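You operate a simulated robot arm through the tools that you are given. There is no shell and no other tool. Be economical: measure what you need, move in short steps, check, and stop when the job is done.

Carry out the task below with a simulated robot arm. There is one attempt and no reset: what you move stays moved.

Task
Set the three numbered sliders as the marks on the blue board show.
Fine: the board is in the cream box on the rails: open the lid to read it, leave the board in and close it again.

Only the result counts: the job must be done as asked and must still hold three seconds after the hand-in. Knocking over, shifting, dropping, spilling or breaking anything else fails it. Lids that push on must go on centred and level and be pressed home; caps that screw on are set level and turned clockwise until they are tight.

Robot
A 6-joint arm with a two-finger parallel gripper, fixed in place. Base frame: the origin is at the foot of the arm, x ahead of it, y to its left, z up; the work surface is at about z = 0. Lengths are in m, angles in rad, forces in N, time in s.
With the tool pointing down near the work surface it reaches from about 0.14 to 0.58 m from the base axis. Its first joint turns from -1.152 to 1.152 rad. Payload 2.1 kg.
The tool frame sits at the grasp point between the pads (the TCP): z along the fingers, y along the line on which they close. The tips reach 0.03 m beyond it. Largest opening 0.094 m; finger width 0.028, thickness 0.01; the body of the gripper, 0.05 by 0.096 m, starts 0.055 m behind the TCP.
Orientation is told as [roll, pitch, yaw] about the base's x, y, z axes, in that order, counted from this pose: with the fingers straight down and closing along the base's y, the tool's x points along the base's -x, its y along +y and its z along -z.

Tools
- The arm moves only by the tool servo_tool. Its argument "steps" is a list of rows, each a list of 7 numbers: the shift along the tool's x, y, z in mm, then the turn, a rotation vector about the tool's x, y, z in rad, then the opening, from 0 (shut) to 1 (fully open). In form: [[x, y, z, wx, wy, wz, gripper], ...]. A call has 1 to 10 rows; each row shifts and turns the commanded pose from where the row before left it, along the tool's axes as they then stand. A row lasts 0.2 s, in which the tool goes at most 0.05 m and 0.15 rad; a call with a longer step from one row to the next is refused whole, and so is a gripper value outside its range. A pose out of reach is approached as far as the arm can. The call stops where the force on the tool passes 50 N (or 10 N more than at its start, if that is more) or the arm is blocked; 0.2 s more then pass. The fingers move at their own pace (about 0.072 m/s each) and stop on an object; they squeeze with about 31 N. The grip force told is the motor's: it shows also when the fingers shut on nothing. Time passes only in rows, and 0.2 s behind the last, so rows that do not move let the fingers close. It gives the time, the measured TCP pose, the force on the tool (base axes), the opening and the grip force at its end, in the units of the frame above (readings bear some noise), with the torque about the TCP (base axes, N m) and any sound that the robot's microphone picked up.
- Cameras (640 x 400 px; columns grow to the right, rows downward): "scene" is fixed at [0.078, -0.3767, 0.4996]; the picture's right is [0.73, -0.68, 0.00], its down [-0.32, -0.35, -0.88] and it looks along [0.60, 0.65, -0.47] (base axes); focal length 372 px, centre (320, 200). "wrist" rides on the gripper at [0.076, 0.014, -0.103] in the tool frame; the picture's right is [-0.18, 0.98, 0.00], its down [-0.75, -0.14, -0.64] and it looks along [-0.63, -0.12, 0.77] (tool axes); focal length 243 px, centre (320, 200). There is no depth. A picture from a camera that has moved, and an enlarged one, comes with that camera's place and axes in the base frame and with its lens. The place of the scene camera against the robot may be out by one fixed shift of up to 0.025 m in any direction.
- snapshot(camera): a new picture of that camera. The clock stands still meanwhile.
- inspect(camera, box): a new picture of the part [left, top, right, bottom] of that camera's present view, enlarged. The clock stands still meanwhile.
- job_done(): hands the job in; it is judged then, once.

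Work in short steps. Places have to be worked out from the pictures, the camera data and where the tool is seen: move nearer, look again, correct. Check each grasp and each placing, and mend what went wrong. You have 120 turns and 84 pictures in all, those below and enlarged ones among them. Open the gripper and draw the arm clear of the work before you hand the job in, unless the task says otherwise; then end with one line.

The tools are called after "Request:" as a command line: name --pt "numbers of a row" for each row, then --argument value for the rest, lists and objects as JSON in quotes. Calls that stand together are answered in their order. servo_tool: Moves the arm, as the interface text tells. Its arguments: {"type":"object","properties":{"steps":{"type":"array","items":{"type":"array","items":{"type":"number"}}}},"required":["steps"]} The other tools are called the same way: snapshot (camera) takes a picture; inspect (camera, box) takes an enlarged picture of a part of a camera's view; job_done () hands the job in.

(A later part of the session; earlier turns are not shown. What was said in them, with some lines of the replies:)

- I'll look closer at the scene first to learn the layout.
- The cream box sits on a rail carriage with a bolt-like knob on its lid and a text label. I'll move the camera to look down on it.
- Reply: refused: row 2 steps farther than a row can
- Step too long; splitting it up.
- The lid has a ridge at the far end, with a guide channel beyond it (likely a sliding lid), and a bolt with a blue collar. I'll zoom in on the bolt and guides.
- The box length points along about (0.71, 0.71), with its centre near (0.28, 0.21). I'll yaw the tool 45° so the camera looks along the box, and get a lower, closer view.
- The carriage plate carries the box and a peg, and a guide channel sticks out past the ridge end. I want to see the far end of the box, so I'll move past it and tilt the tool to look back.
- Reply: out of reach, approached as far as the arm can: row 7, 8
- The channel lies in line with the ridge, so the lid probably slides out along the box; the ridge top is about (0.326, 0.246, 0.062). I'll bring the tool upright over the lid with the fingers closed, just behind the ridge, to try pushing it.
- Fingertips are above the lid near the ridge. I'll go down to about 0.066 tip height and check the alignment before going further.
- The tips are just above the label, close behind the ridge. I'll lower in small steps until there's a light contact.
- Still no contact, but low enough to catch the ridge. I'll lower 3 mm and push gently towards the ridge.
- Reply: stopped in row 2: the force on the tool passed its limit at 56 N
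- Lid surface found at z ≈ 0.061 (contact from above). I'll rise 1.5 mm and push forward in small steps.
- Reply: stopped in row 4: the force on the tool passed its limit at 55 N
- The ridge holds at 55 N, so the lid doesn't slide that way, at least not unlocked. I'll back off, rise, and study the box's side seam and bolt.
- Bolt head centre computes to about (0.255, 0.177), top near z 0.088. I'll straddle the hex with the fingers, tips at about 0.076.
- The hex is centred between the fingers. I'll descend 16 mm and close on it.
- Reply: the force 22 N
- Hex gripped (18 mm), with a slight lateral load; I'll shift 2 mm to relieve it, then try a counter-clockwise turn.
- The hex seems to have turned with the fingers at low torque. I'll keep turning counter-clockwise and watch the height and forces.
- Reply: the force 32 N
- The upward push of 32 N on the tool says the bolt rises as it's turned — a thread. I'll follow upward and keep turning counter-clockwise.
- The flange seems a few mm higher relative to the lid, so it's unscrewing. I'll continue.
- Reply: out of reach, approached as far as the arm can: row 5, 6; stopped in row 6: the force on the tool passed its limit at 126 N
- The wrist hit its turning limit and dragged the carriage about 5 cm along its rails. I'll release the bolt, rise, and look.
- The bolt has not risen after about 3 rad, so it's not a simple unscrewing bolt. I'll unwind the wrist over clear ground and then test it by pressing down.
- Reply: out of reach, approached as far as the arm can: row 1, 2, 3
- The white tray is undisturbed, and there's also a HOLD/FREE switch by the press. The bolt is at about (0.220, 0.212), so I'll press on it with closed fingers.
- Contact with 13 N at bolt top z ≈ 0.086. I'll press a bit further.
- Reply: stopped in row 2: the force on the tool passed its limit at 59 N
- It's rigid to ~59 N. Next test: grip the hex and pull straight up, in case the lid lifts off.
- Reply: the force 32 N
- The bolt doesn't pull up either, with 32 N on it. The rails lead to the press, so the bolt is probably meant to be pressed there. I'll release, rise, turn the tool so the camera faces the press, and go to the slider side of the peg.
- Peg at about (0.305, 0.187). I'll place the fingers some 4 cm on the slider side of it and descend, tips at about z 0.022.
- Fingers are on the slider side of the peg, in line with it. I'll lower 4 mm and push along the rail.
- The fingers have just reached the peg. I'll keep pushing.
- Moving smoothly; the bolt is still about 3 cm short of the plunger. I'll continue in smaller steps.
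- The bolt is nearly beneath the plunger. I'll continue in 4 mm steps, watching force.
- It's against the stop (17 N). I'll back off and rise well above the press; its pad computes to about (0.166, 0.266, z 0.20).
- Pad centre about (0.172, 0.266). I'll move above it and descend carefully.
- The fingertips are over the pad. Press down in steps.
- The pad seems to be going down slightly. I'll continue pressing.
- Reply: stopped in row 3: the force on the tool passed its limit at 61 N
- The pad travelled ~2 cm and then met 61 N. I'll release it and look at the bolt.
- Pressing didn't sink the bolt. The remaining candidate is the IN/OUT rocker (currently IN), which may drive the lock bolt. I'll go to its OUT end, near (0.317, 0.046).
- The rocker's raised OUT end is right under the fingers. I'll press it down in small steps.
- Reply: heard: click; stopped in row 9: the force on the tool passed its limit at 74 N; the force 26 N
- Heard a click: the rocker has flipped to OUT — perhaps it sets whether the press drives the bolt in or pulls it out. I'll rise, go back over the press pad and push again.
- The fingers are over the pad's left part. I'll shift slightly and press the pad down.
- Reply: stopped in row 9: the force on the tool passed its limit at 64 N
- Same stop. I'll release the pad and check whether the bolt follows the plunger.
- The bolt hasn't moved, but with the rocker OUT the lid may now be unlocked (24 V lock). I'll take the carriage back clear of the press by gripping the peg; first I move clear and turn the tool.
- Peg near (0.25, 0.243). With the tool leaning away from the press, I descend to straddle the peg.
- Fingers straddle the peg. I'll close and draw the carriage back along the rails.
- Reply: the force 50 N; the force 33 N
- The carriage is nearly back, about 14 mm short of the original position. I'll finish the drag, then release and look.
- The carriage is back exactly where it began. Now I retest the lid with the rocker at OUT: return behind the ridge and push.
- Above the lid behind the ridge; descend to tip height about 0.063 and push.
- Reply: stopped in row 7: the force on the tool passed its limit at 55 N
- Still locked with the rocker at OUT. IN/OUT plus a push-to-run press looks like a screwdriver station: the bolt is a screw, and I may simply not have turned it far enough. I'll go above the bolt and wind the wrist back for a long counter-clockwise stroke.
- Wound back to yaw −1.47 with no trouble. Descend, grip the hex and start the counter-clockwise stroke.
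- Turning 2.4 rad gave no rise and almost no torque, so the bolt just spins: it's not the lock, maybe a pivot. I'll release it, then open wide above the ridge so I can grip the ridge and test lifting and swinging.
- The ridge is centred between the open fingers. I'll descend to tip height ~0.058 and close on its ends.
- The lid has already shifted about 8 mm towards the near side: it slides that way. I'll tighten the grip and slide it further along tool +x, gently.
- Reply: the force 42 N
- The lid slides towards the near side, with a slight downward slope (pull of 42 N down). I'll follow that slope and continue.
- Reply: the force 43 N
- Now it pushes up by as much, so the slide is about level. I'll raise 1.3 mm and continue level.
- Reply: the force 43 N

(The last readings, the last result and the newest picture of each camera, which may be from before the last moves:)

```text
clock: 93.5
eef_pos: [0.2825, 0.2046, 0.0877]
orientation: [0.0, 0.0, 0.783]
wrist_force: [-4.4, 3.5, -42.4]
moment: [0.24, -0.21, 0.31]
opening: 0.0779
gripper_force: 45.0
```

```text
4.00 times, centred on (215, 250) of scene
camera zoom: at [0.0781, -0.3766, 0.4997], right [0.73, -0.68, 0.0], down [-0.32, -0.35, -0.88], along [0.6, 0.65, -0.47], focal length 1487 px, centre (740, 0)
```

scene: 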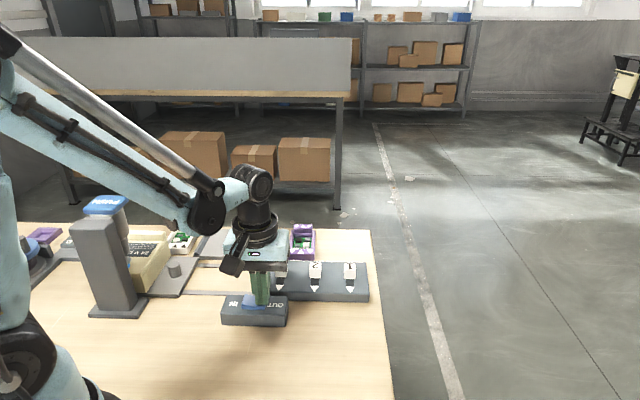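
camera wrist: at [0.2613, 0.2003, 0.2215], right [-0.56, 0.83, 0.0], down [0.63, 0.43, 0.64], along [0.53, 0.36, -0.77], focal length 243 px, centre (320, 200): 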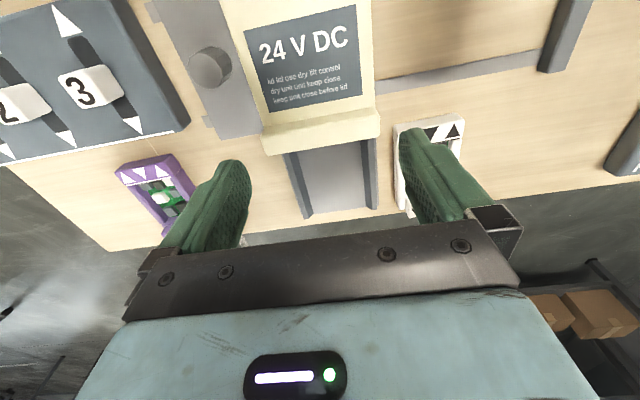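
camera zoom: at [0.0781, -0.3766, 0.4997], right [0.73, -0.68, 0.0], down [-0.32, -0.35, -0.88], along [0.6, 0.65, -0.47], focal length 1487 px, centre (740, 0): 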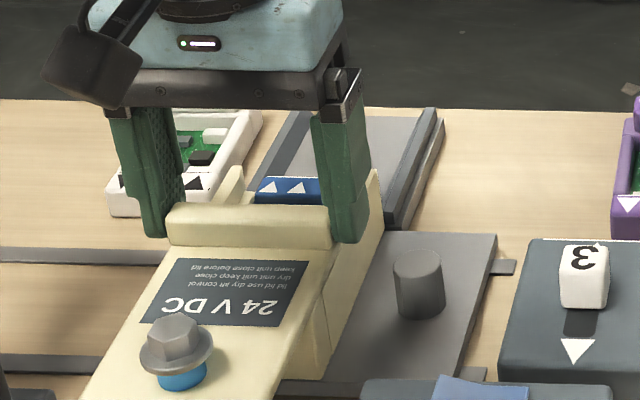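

The blue board is appearing behind the ridge. I'll lower 0.8 mm for the slope, slide a bit further, and view with both cameras.

Request:
servo_tool --pt "0 0 1 0 0 0 0.6" --pt "6 0 0.3 0 0 0 0.6" --pt "6 0 0.3 0 0 0 0.6" --pt "6 0 0.3 0 0 0 0.6" --pt "0 0 0 0 0 0 0.6"

Request:
inspect --camera "wrist" --box '[220, 90, 420, 240]'

Request:
inspect --camera "scene" --box '[180, 225, 260, 275]'

```text
clock: 94.7
eef_pos: [0.2691, 0.192, 0.085]
orientation: [0.002, 0.0, 0.783]
wrist_force: [-7.3, 8.6, 42.2]
moment: [-0.03, 0.32, 0.47]
opening: 0.0779
gripper_force: 45.5
```

```text
2.67 times, centred on (320, 165) of wrist
camera zoom: at [0.2074, 0.148, 0.1881], right [-0.56, 0.83, 0.0], down [0.63, 0.43, 0.64], along [0.53, 0.36, -0.77], focal length 647 px, centre (320, 293)
```

zoom: 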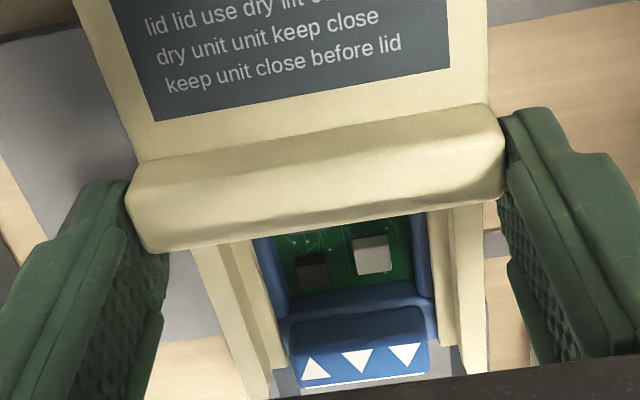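

```text
8.00 times, centred on (220, 250) of scene
camera zoom: at [0.0779, -0.3767, 0.4996], right [0.73, -0.68, 0.0], down [-0.32, -0.35, -0.88], along [0.6, 0.65, -0.47], focal length 2974 px, centre (1120, -200)
```

zoom: 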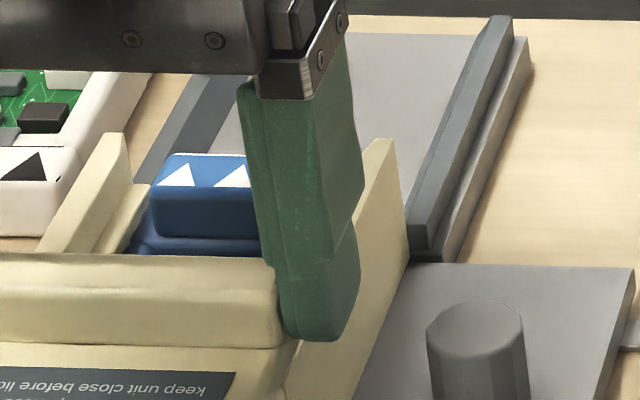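

The board marks read, in the view where the slider numbers are upright (1,2,3 left to right): △ ▽ ▽. So slider 1 goes to the near (△) end and sliders 2 and 3 to the far (▽, white-line) end. Now I slide the lid back.

Request:
servo_tool --pt "0 0 -1.2 0 0 0 0.6" --pt "-8 0 -0.2 0 0 0 0.6" --pt "-8 0 -0.2 0 0 0 0.6" --pt "-8 0 -0.2 0 0 0 0.6" --pt "-8 0 -0.2 0 0 0 0.6" --pt "-8 0 -0.2 0 0 0 0.6" --pt "0 0 0 0 0 0 0.6"

```text
clock: 96.3
eef_pos: [0.2989, 0.2196, 0.0886]
orientation: [0.003, -0.002, 0.785]
wrist_force: [-14.9, 14.6, -42.1]
moment: [0.07, -0.27, 0.17]
opening: 0.078
gripper_force: 44.7
```

Request:
servo_tool --pt "0 1 1 0 0 0 0.6" --pt "-8 0 0 0 0 0 0.6" --pt "-8 0 0 0 0 0 0.6" --pt "-8 0 0 0 0 0 0.6" --pt "-8 0 0 0 0 0 0.6" --pt "-5 0 0 0 0 0 0.6" --pt "-5 0 0 0 0 0 0.6" --pt "-3 0 0 0 0 0 0.6" --pt "-3 0 0 0 0 0 0.6"

Request:
inspect --camera "scene" --box '[160, 200, 270, 300]'

```text
clock: 98.3
eef_pos: [0.3324, 0.2542, 0.0861]
orientation: [0.001, 0.006, 0.78]
wrist_force: [-19.1, -16.9, -2.5]
moment: [0.24, -0.12, 0.13]
opening: 0.0778
gripper_force: 36.5
```

```text
4.00 times, centred on (215, 250) of scene
camera zoom: at [0.078, -0.3767, 0.4996], right [0.73, -0.68, 0.0], down [-0.32, -0.35, -0.88], along [0.6, 0.65, -0.47], focal length 1487 px, centre (740, 0)
```

zoom: 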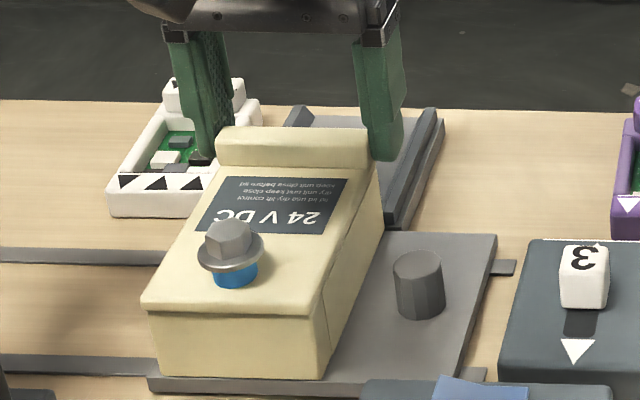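

The lid is fully home at its original position. I'll release, rise, and go to set the rocker back to IN as it was (IN end near (0.295, 0.065)).

Request:
servo_tool --pt "0 0 0 0 0 0 1" --pt "0 0 0 0 0 0 1" --pt "0 0 -30 0 0 0 1" --pt "0 0 -40 0 0 0 1" --pt "0 0 -20 0 0 0 0" --pt "40 -27 0 0 0 0 0" --pt "40 -27 0 0 0 0 0" --pt "40 -27 0 0 0 0 0" --pt "40 -27 0 0 0 0 0" --pt "0 0 0 0 0 0 0"

```text
clock: 100.5
eef_pos: [0.2936, 0.0637, 0.176]
orientation: [-0.001, -0.001, 0.781]
wrist_force: [0.1, -1.0, -0.3]
moment: [0.01, 0.02, -0.02]
opening: 0.0002
gripper_force: 31.1
```

Request:
servo_tool --pt "0 0 40 0 0 0 0" --pt "0 0 40 0 0 0 0" --pt "0 0 8 0 0 0 0" --pt "0 0 5 0 0 0 0" --pt "0 0 4 0 0 0 0" --pt "0 0 3 0 0 0 0" --pt "0 0 3 0 0 0 0" --pt "0 0 3 0 0 0 0" --pt "0 0 2 0 0 0 0"

```text
clock: 102.5
eef_pos: [0.2939, 0.0658, 0.0691]
orientation: [0.002, -0.001, 0.781]
wrist_force: [-4.4, 2.3, 11.3]
moment: [-0.01, 0.07, -0.01]
opening: 0.0
gripper_force: 31.1
heard: click
```

Clicked back to IN. Now I'll rise and go over the slider panel for a close picture.

Request:
servo_tool --pt "0 0 -40 0 0 0 0" --pt "0 0 -45 0 0 0 0" --pt "-19 -31 0 0 0 0 0" --pt "-19 -31 0 0 0 0 0" --pt "-19 -31 0 0 0 0 0" --pt "0 0 0 0 0 0 0"

Request:
snapshot --camera "wrist"

```text
clock: 103.9
eef_pos: [0.3993, 0.0384, 0.1542]
orientation: [-0.001, 0.0, 0.783]
wrist_force: [0.8, -0.5, -0.6]
moment: [-0.02, 0.02, -0.01]
opening: 0.0001
gripper_force: 31.5
```

```text
8 pictures are left
camera wrist: at [0.3374, -0.0051, 0.2562], right [-0.56, 0.83, 0.0], down [0.63, 0.43, 0.64], along [0.53, 0.36, -0.77], focal length 243 px, centre (320, 200)
```

wrist: 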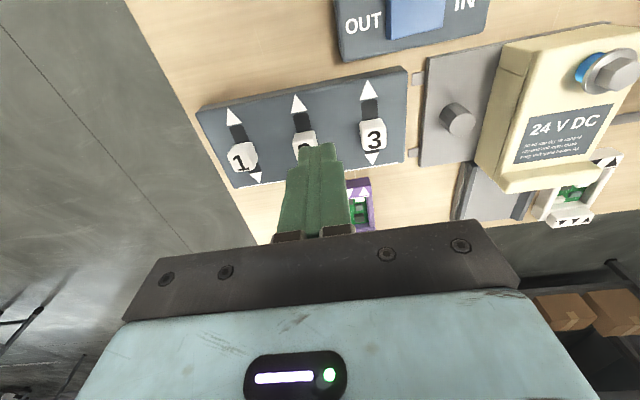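

All three knobs are at mid-travel: knob 1 ≈ (0.477, −0.001), knob 2 ≈ (0.433, 0.043), knob 3 ≈ (0.388, 0.087). For slider 1, I'll put the closed fingers on its far side, then push to the near end.

Request:
servo_tool --pt "-20 -28 0 0 0 0 0" --pt "-20 -28 0 0 0 0 0" --pt "-21 -27 0 0 0 0 0" --pt "0 0 40 0 0 0 0" --pt "0 0 30 0 0 0 0" --pt "0 0 10 0 0 0 0" --pt "0 0 0 0 0 0 0"

Request:
inspect --camera "scene" --box '[250, 220, 390, 320]'

```text
clock: 105.5
eef_pos: [0.5028, 0.0221, 0.0744]
orientation: [0.0, -0.001, 0.782]
wrist_force: [0.0, 0.4, 0.1]
moment: [0.02, 0.01, 0.03]
opening: 0.0001
gripper_force: 31.0
```

```text
4.00 times, centred on (320, 270) of scene
camera zoom: at [0.078, -0.3767, 0.4996], right [0.73, -0.68, 0.0], down [-0.32, -0.35, -0.88], along [0.6, 0.65, -0.47], focal length 1487 px, centre (320, -80)
```

zoom: 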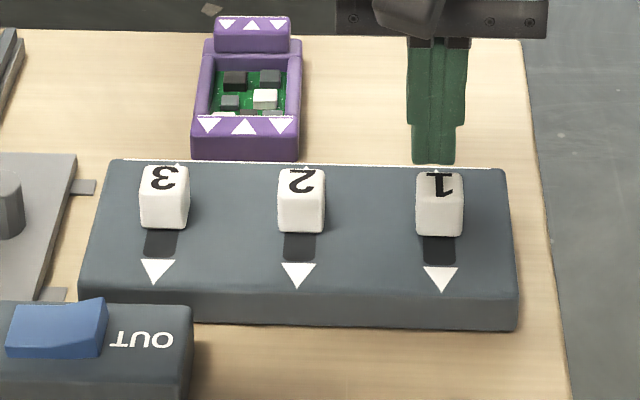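

Fingers are behind knob 1. I'll lower 5 mm and push towards the near end in small steps.

Request:
servo_tool --pt "0 0 5 0 0 0 0" --pt "5 0 0 0 0 0 0" --pt "5 0 0 0 0 0 0" --pt "4 0 0 0 0 0 0" --pt "4 0 0 0 0 0 0" --pt "4 0 0 0 0 0 0" --pt "4 0 0 0 0 0 0" --pt "0 0 0 0 0 0 0"

```text
clock: 107.2
eef_pos: [0.4882, 0.0102, 0.0685]
orientation: [-0.003, -0.022, 0.788]
wrist_force: [4.5, 2.5, 0.3]
moment: [0.06, -0.06, -0.01]
opening: 0.0001
gripper_force: 31.2
stopped in row 8: the force on the tool passed its limit at 51 N (the readings are from after the stop); the commanded pose is now the measured one
```

It met firm resistance after ~19 mm. I'll back off, rise a little, and look.

Request:
servo_tool --pt "-6 0 0 0 0.022 0 0" --pt "0 0 -40 0 0 0 0" --pt "20 0 -30 0 0 0 0" --pt "40 0 0 0 0 0 0" --pt "20 20 0 0 0 0 0" --pt "0 0 0 0 0 0 0"

Request:
inspect --camera "scene" --box '[250, 220, 390, 320]'

```text
clock: 108.6
eef_pos: [0.4205, -0.0296, 0.1398]
orientation: [-0.003, 0.002, 0.786]
wrist_force: [0.7, 0.4, 0.0]
moment: [-0.02, -0.02, 0.0]
opening: 0.0001
gripper_force: 30.9
```

```text
4.00 times, centred on (320, 270) of scene
camera zoom: at [0.078, -0.3767, 0.4996], right [0.73, -0.68, 0.0], down [-0.32, -0.35, -0.88], along [0.6, 0.65, -0.47], focal length 1487 px, centre (320, -80)
```

zoom: 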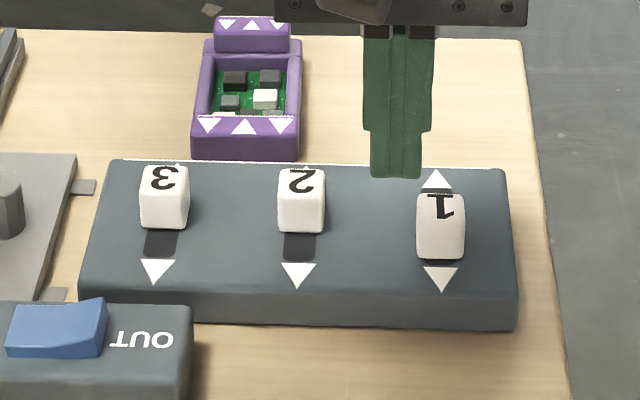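

Slider 1 is at its near end, and the panel hasn't moved. Next slider 2: fingers on its near side, then push to the far end.

Request:
servo_tool --pt "-13 22 0 0 0 0 0" --pt "-13 21 0 0 0 0 0" --pt "0 0 35 0 0 0 0" --pt "0 0 25 0 0 0 0" --pt "0 0 10 0 0 0 0" --pt "0 0 0 0 0 0 0"

Request:
servo_tool --pt "-5 0 0 0 0 0 0" --pt "-5 0 0 0 0 0 0" --pt "-4 0 0 0 0 0 0" --pt "-4 0 0 0 0 0 0" --pt "-4 0 0 0 0 0 0" --pt "-4 0 0 0 0 0 0" --pt "-3 0 0 0 0 0 0" --pt "0 0 0 0 0 0 0"

```text
clock: 110.0
eef_pos: [0.4096, 0.0198, 0.0691]
orientation: [-0.005, 0.002, 0.786]
wrist_force: [-0.2, 0.4, 0.7]
moment: [0.03, -0.03, -0.03]
opening: 0.0001
gripper_force: 30.7
```

```text
clock: 111.8
eef_pos: [0.43, 0.0409, 0.0699]
orientation: [-0.003, 0.003, 0.786]
wrist_force: [0.2, -0.5, 0.3]
moment: [0.0, -0.02, 0.02]
opening: 0.0
gripper_force: 30.9
```

No end-stop yet; I'll push a few mm further.

Request:
servo_tool --pt "-3 0 0 0 0 0 0" --pt "-3 0 0 0 0 0 0" --pt "-3 0 0 0 0 0 0" --pt "-3 0 0 0 0 0 0" --pt "0 0 0 0 0 0 0"

Request:
inspect --camera "scene" --box '[250, 220, 390, 320]'

```text
clock: 112.7
eef_pos: [0.4325, 0.0416, 0.0697]
orientation: [-0.001, 0.023, 0.783]
wrist_force: [-6.2, -3.5, 1.8]
moment: [-0.03, 0.03, 0.02]
opening: 0.0
gripper_force: 31.2
stopped in row 4: the force on the tool passed its limit at 54 N (the readings are from after the stop); the commanded pose is now the measured one
```

```text
4.00 times, centred on (320, 270) of scene
camera zoom: at [0.078, -0.3766, 0.4996], right [0.73, -0.68, 0.0], down [-0.32, -0.35, -0.88], along [0.6, 0.65, -0.47], focal length 1487 px, centre (320, -80)
```

zoom: 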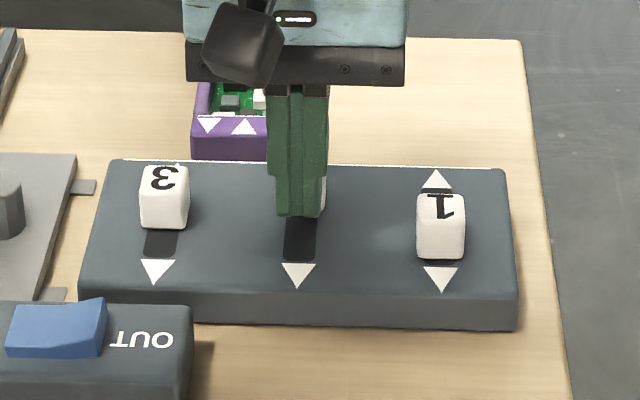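

Slider 2 is at the far stop. Now slider 3 the same way.

Request:
servo_tool --pt "8 0 0 0 -0.022 0 0" --pt "10 0 -30 0 0 0 0" --pt "0 0 -30 0 0 0 0" --pt "8 32 0 0 0 0 0" --pt "7.5 31.5 0 0 0 0 0" --pt "0 0 30 0 0 0 0" --pt "0 0 20 0 0 0 0" --pt "0 0 10 0 0 0 0" --pt "0 0 0 0 0 0 0"

Request:
servo_tool --pt "-5 0 0 0 0 0 0" --pt "-5 0 0 0 0 0 0" --pt "-5 0 0 0 0 0 0" --pt "-4 0 0 0 0 0 0" --pt "-4 0 0 0 0 0 0" --pt "-4 0 0 0 0 0 0" --pt "-3 0 0 0 0 0 0" --pt "-3 0 0 0 0 0 0" --pt "-3 0 0 0 0 0 0" --pt "-3 0 0 0 0 0 0"

```text
clock: 114.7
eef_pos: [0.3646, 0.0647, 0.0685]
orientation: [0.0, 0.0, 0.783]
wrist_force: [0.4, -0.3, 0.9]
moment: [0.03, 0.0, 0.01]
opening: 0.0001
gripper_force: 31.0
```

```text
clock: 116.9
eef_pos: [0.3864, 0.0888, 0.0693]
orientation: [0.004, 0.018, 0.78]
wrist_force: [-38.6, -32.3, 7.0]
moment: [-0.94, 0.4, 0.18]
opening: 0.0
gripper_force: 30.9
```

Firm resistance (50 N): slider 3 is at its far stop. I'll back off, rise well clear and check everything.

Request:
servo_tool --pt "10 0 0 0 -0.018 0 0" --pt "8 0 -30 0 0 0 0" --pt "0 0 -45 0 0 0 0.5" --pt "0 0 -45 0 0 0 1" --pt "0 0 -40 0 0 0 1" --pt "30 0 0 0 0 0 1" --pt "0 0 0 0 0 0 1"

Request:
inspect --camera "scene" --box '[250, 220, 390, 320]'

Request:
inspect --camera "scene" --box '[160, 210, 290, 330]'

```text
clock: 118.5
eef_pos: [0.3554, 0.055, 0.23]
orientation: [0.001, -0.019, 0.784]
wrist_force: [0.5, 0.1, 0.3]
moment: [0.03, -0.02, 0.02]
opening: 0.0943
gripper_force: 0.0
```

```text
4.00 times, centred on (320, 270) of scene
camera zoom: at [0.078, -0.3767, 0.4996], right [0.73, -0.68, 0.0], down [-0.32, -0.35, -0.88], along [0.6, 0.65, -0.47], focal length 1487 px, centre (320, -80)
```

zoom: 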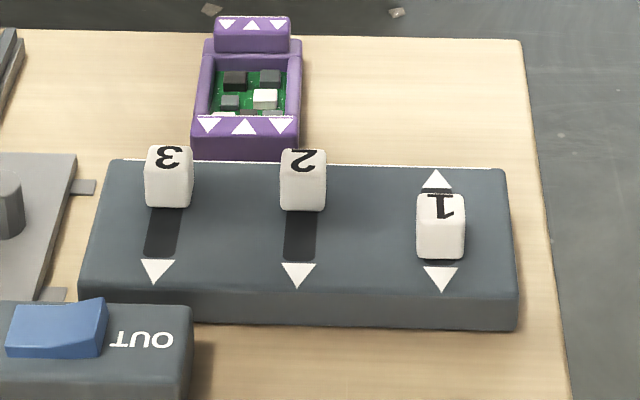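

```text
3.33 times, centred on (225, 270) of scene
camera zoom: at [0.078, -0.3767, 0.4996], right [0.73, -0.68, 0.0], down [-0.32, -0.35, -0.88], along [0.6, 0.65, -0.47], focal length 1239 px, centre (637, -33)
```

zoom: 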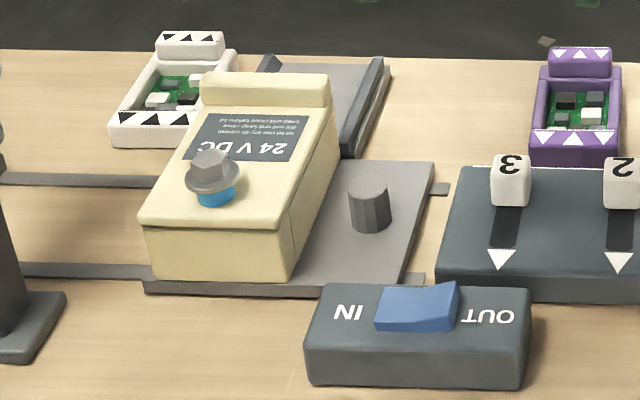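

All three sliders are at their ends, the lid is home, the carriage and rocker are as they were, and the gripper is open and clear. Handing in.

Request:
job_done

```text
The job is handed in.
```

I set the sliders to match the blue board's marks (△ ▽ ▽), with 1 at the near end and 2 and 3 at the far end; the board is still in the box with the lid closed, and the carriage and rocker I moved while finding how the lid opens are back where they started.
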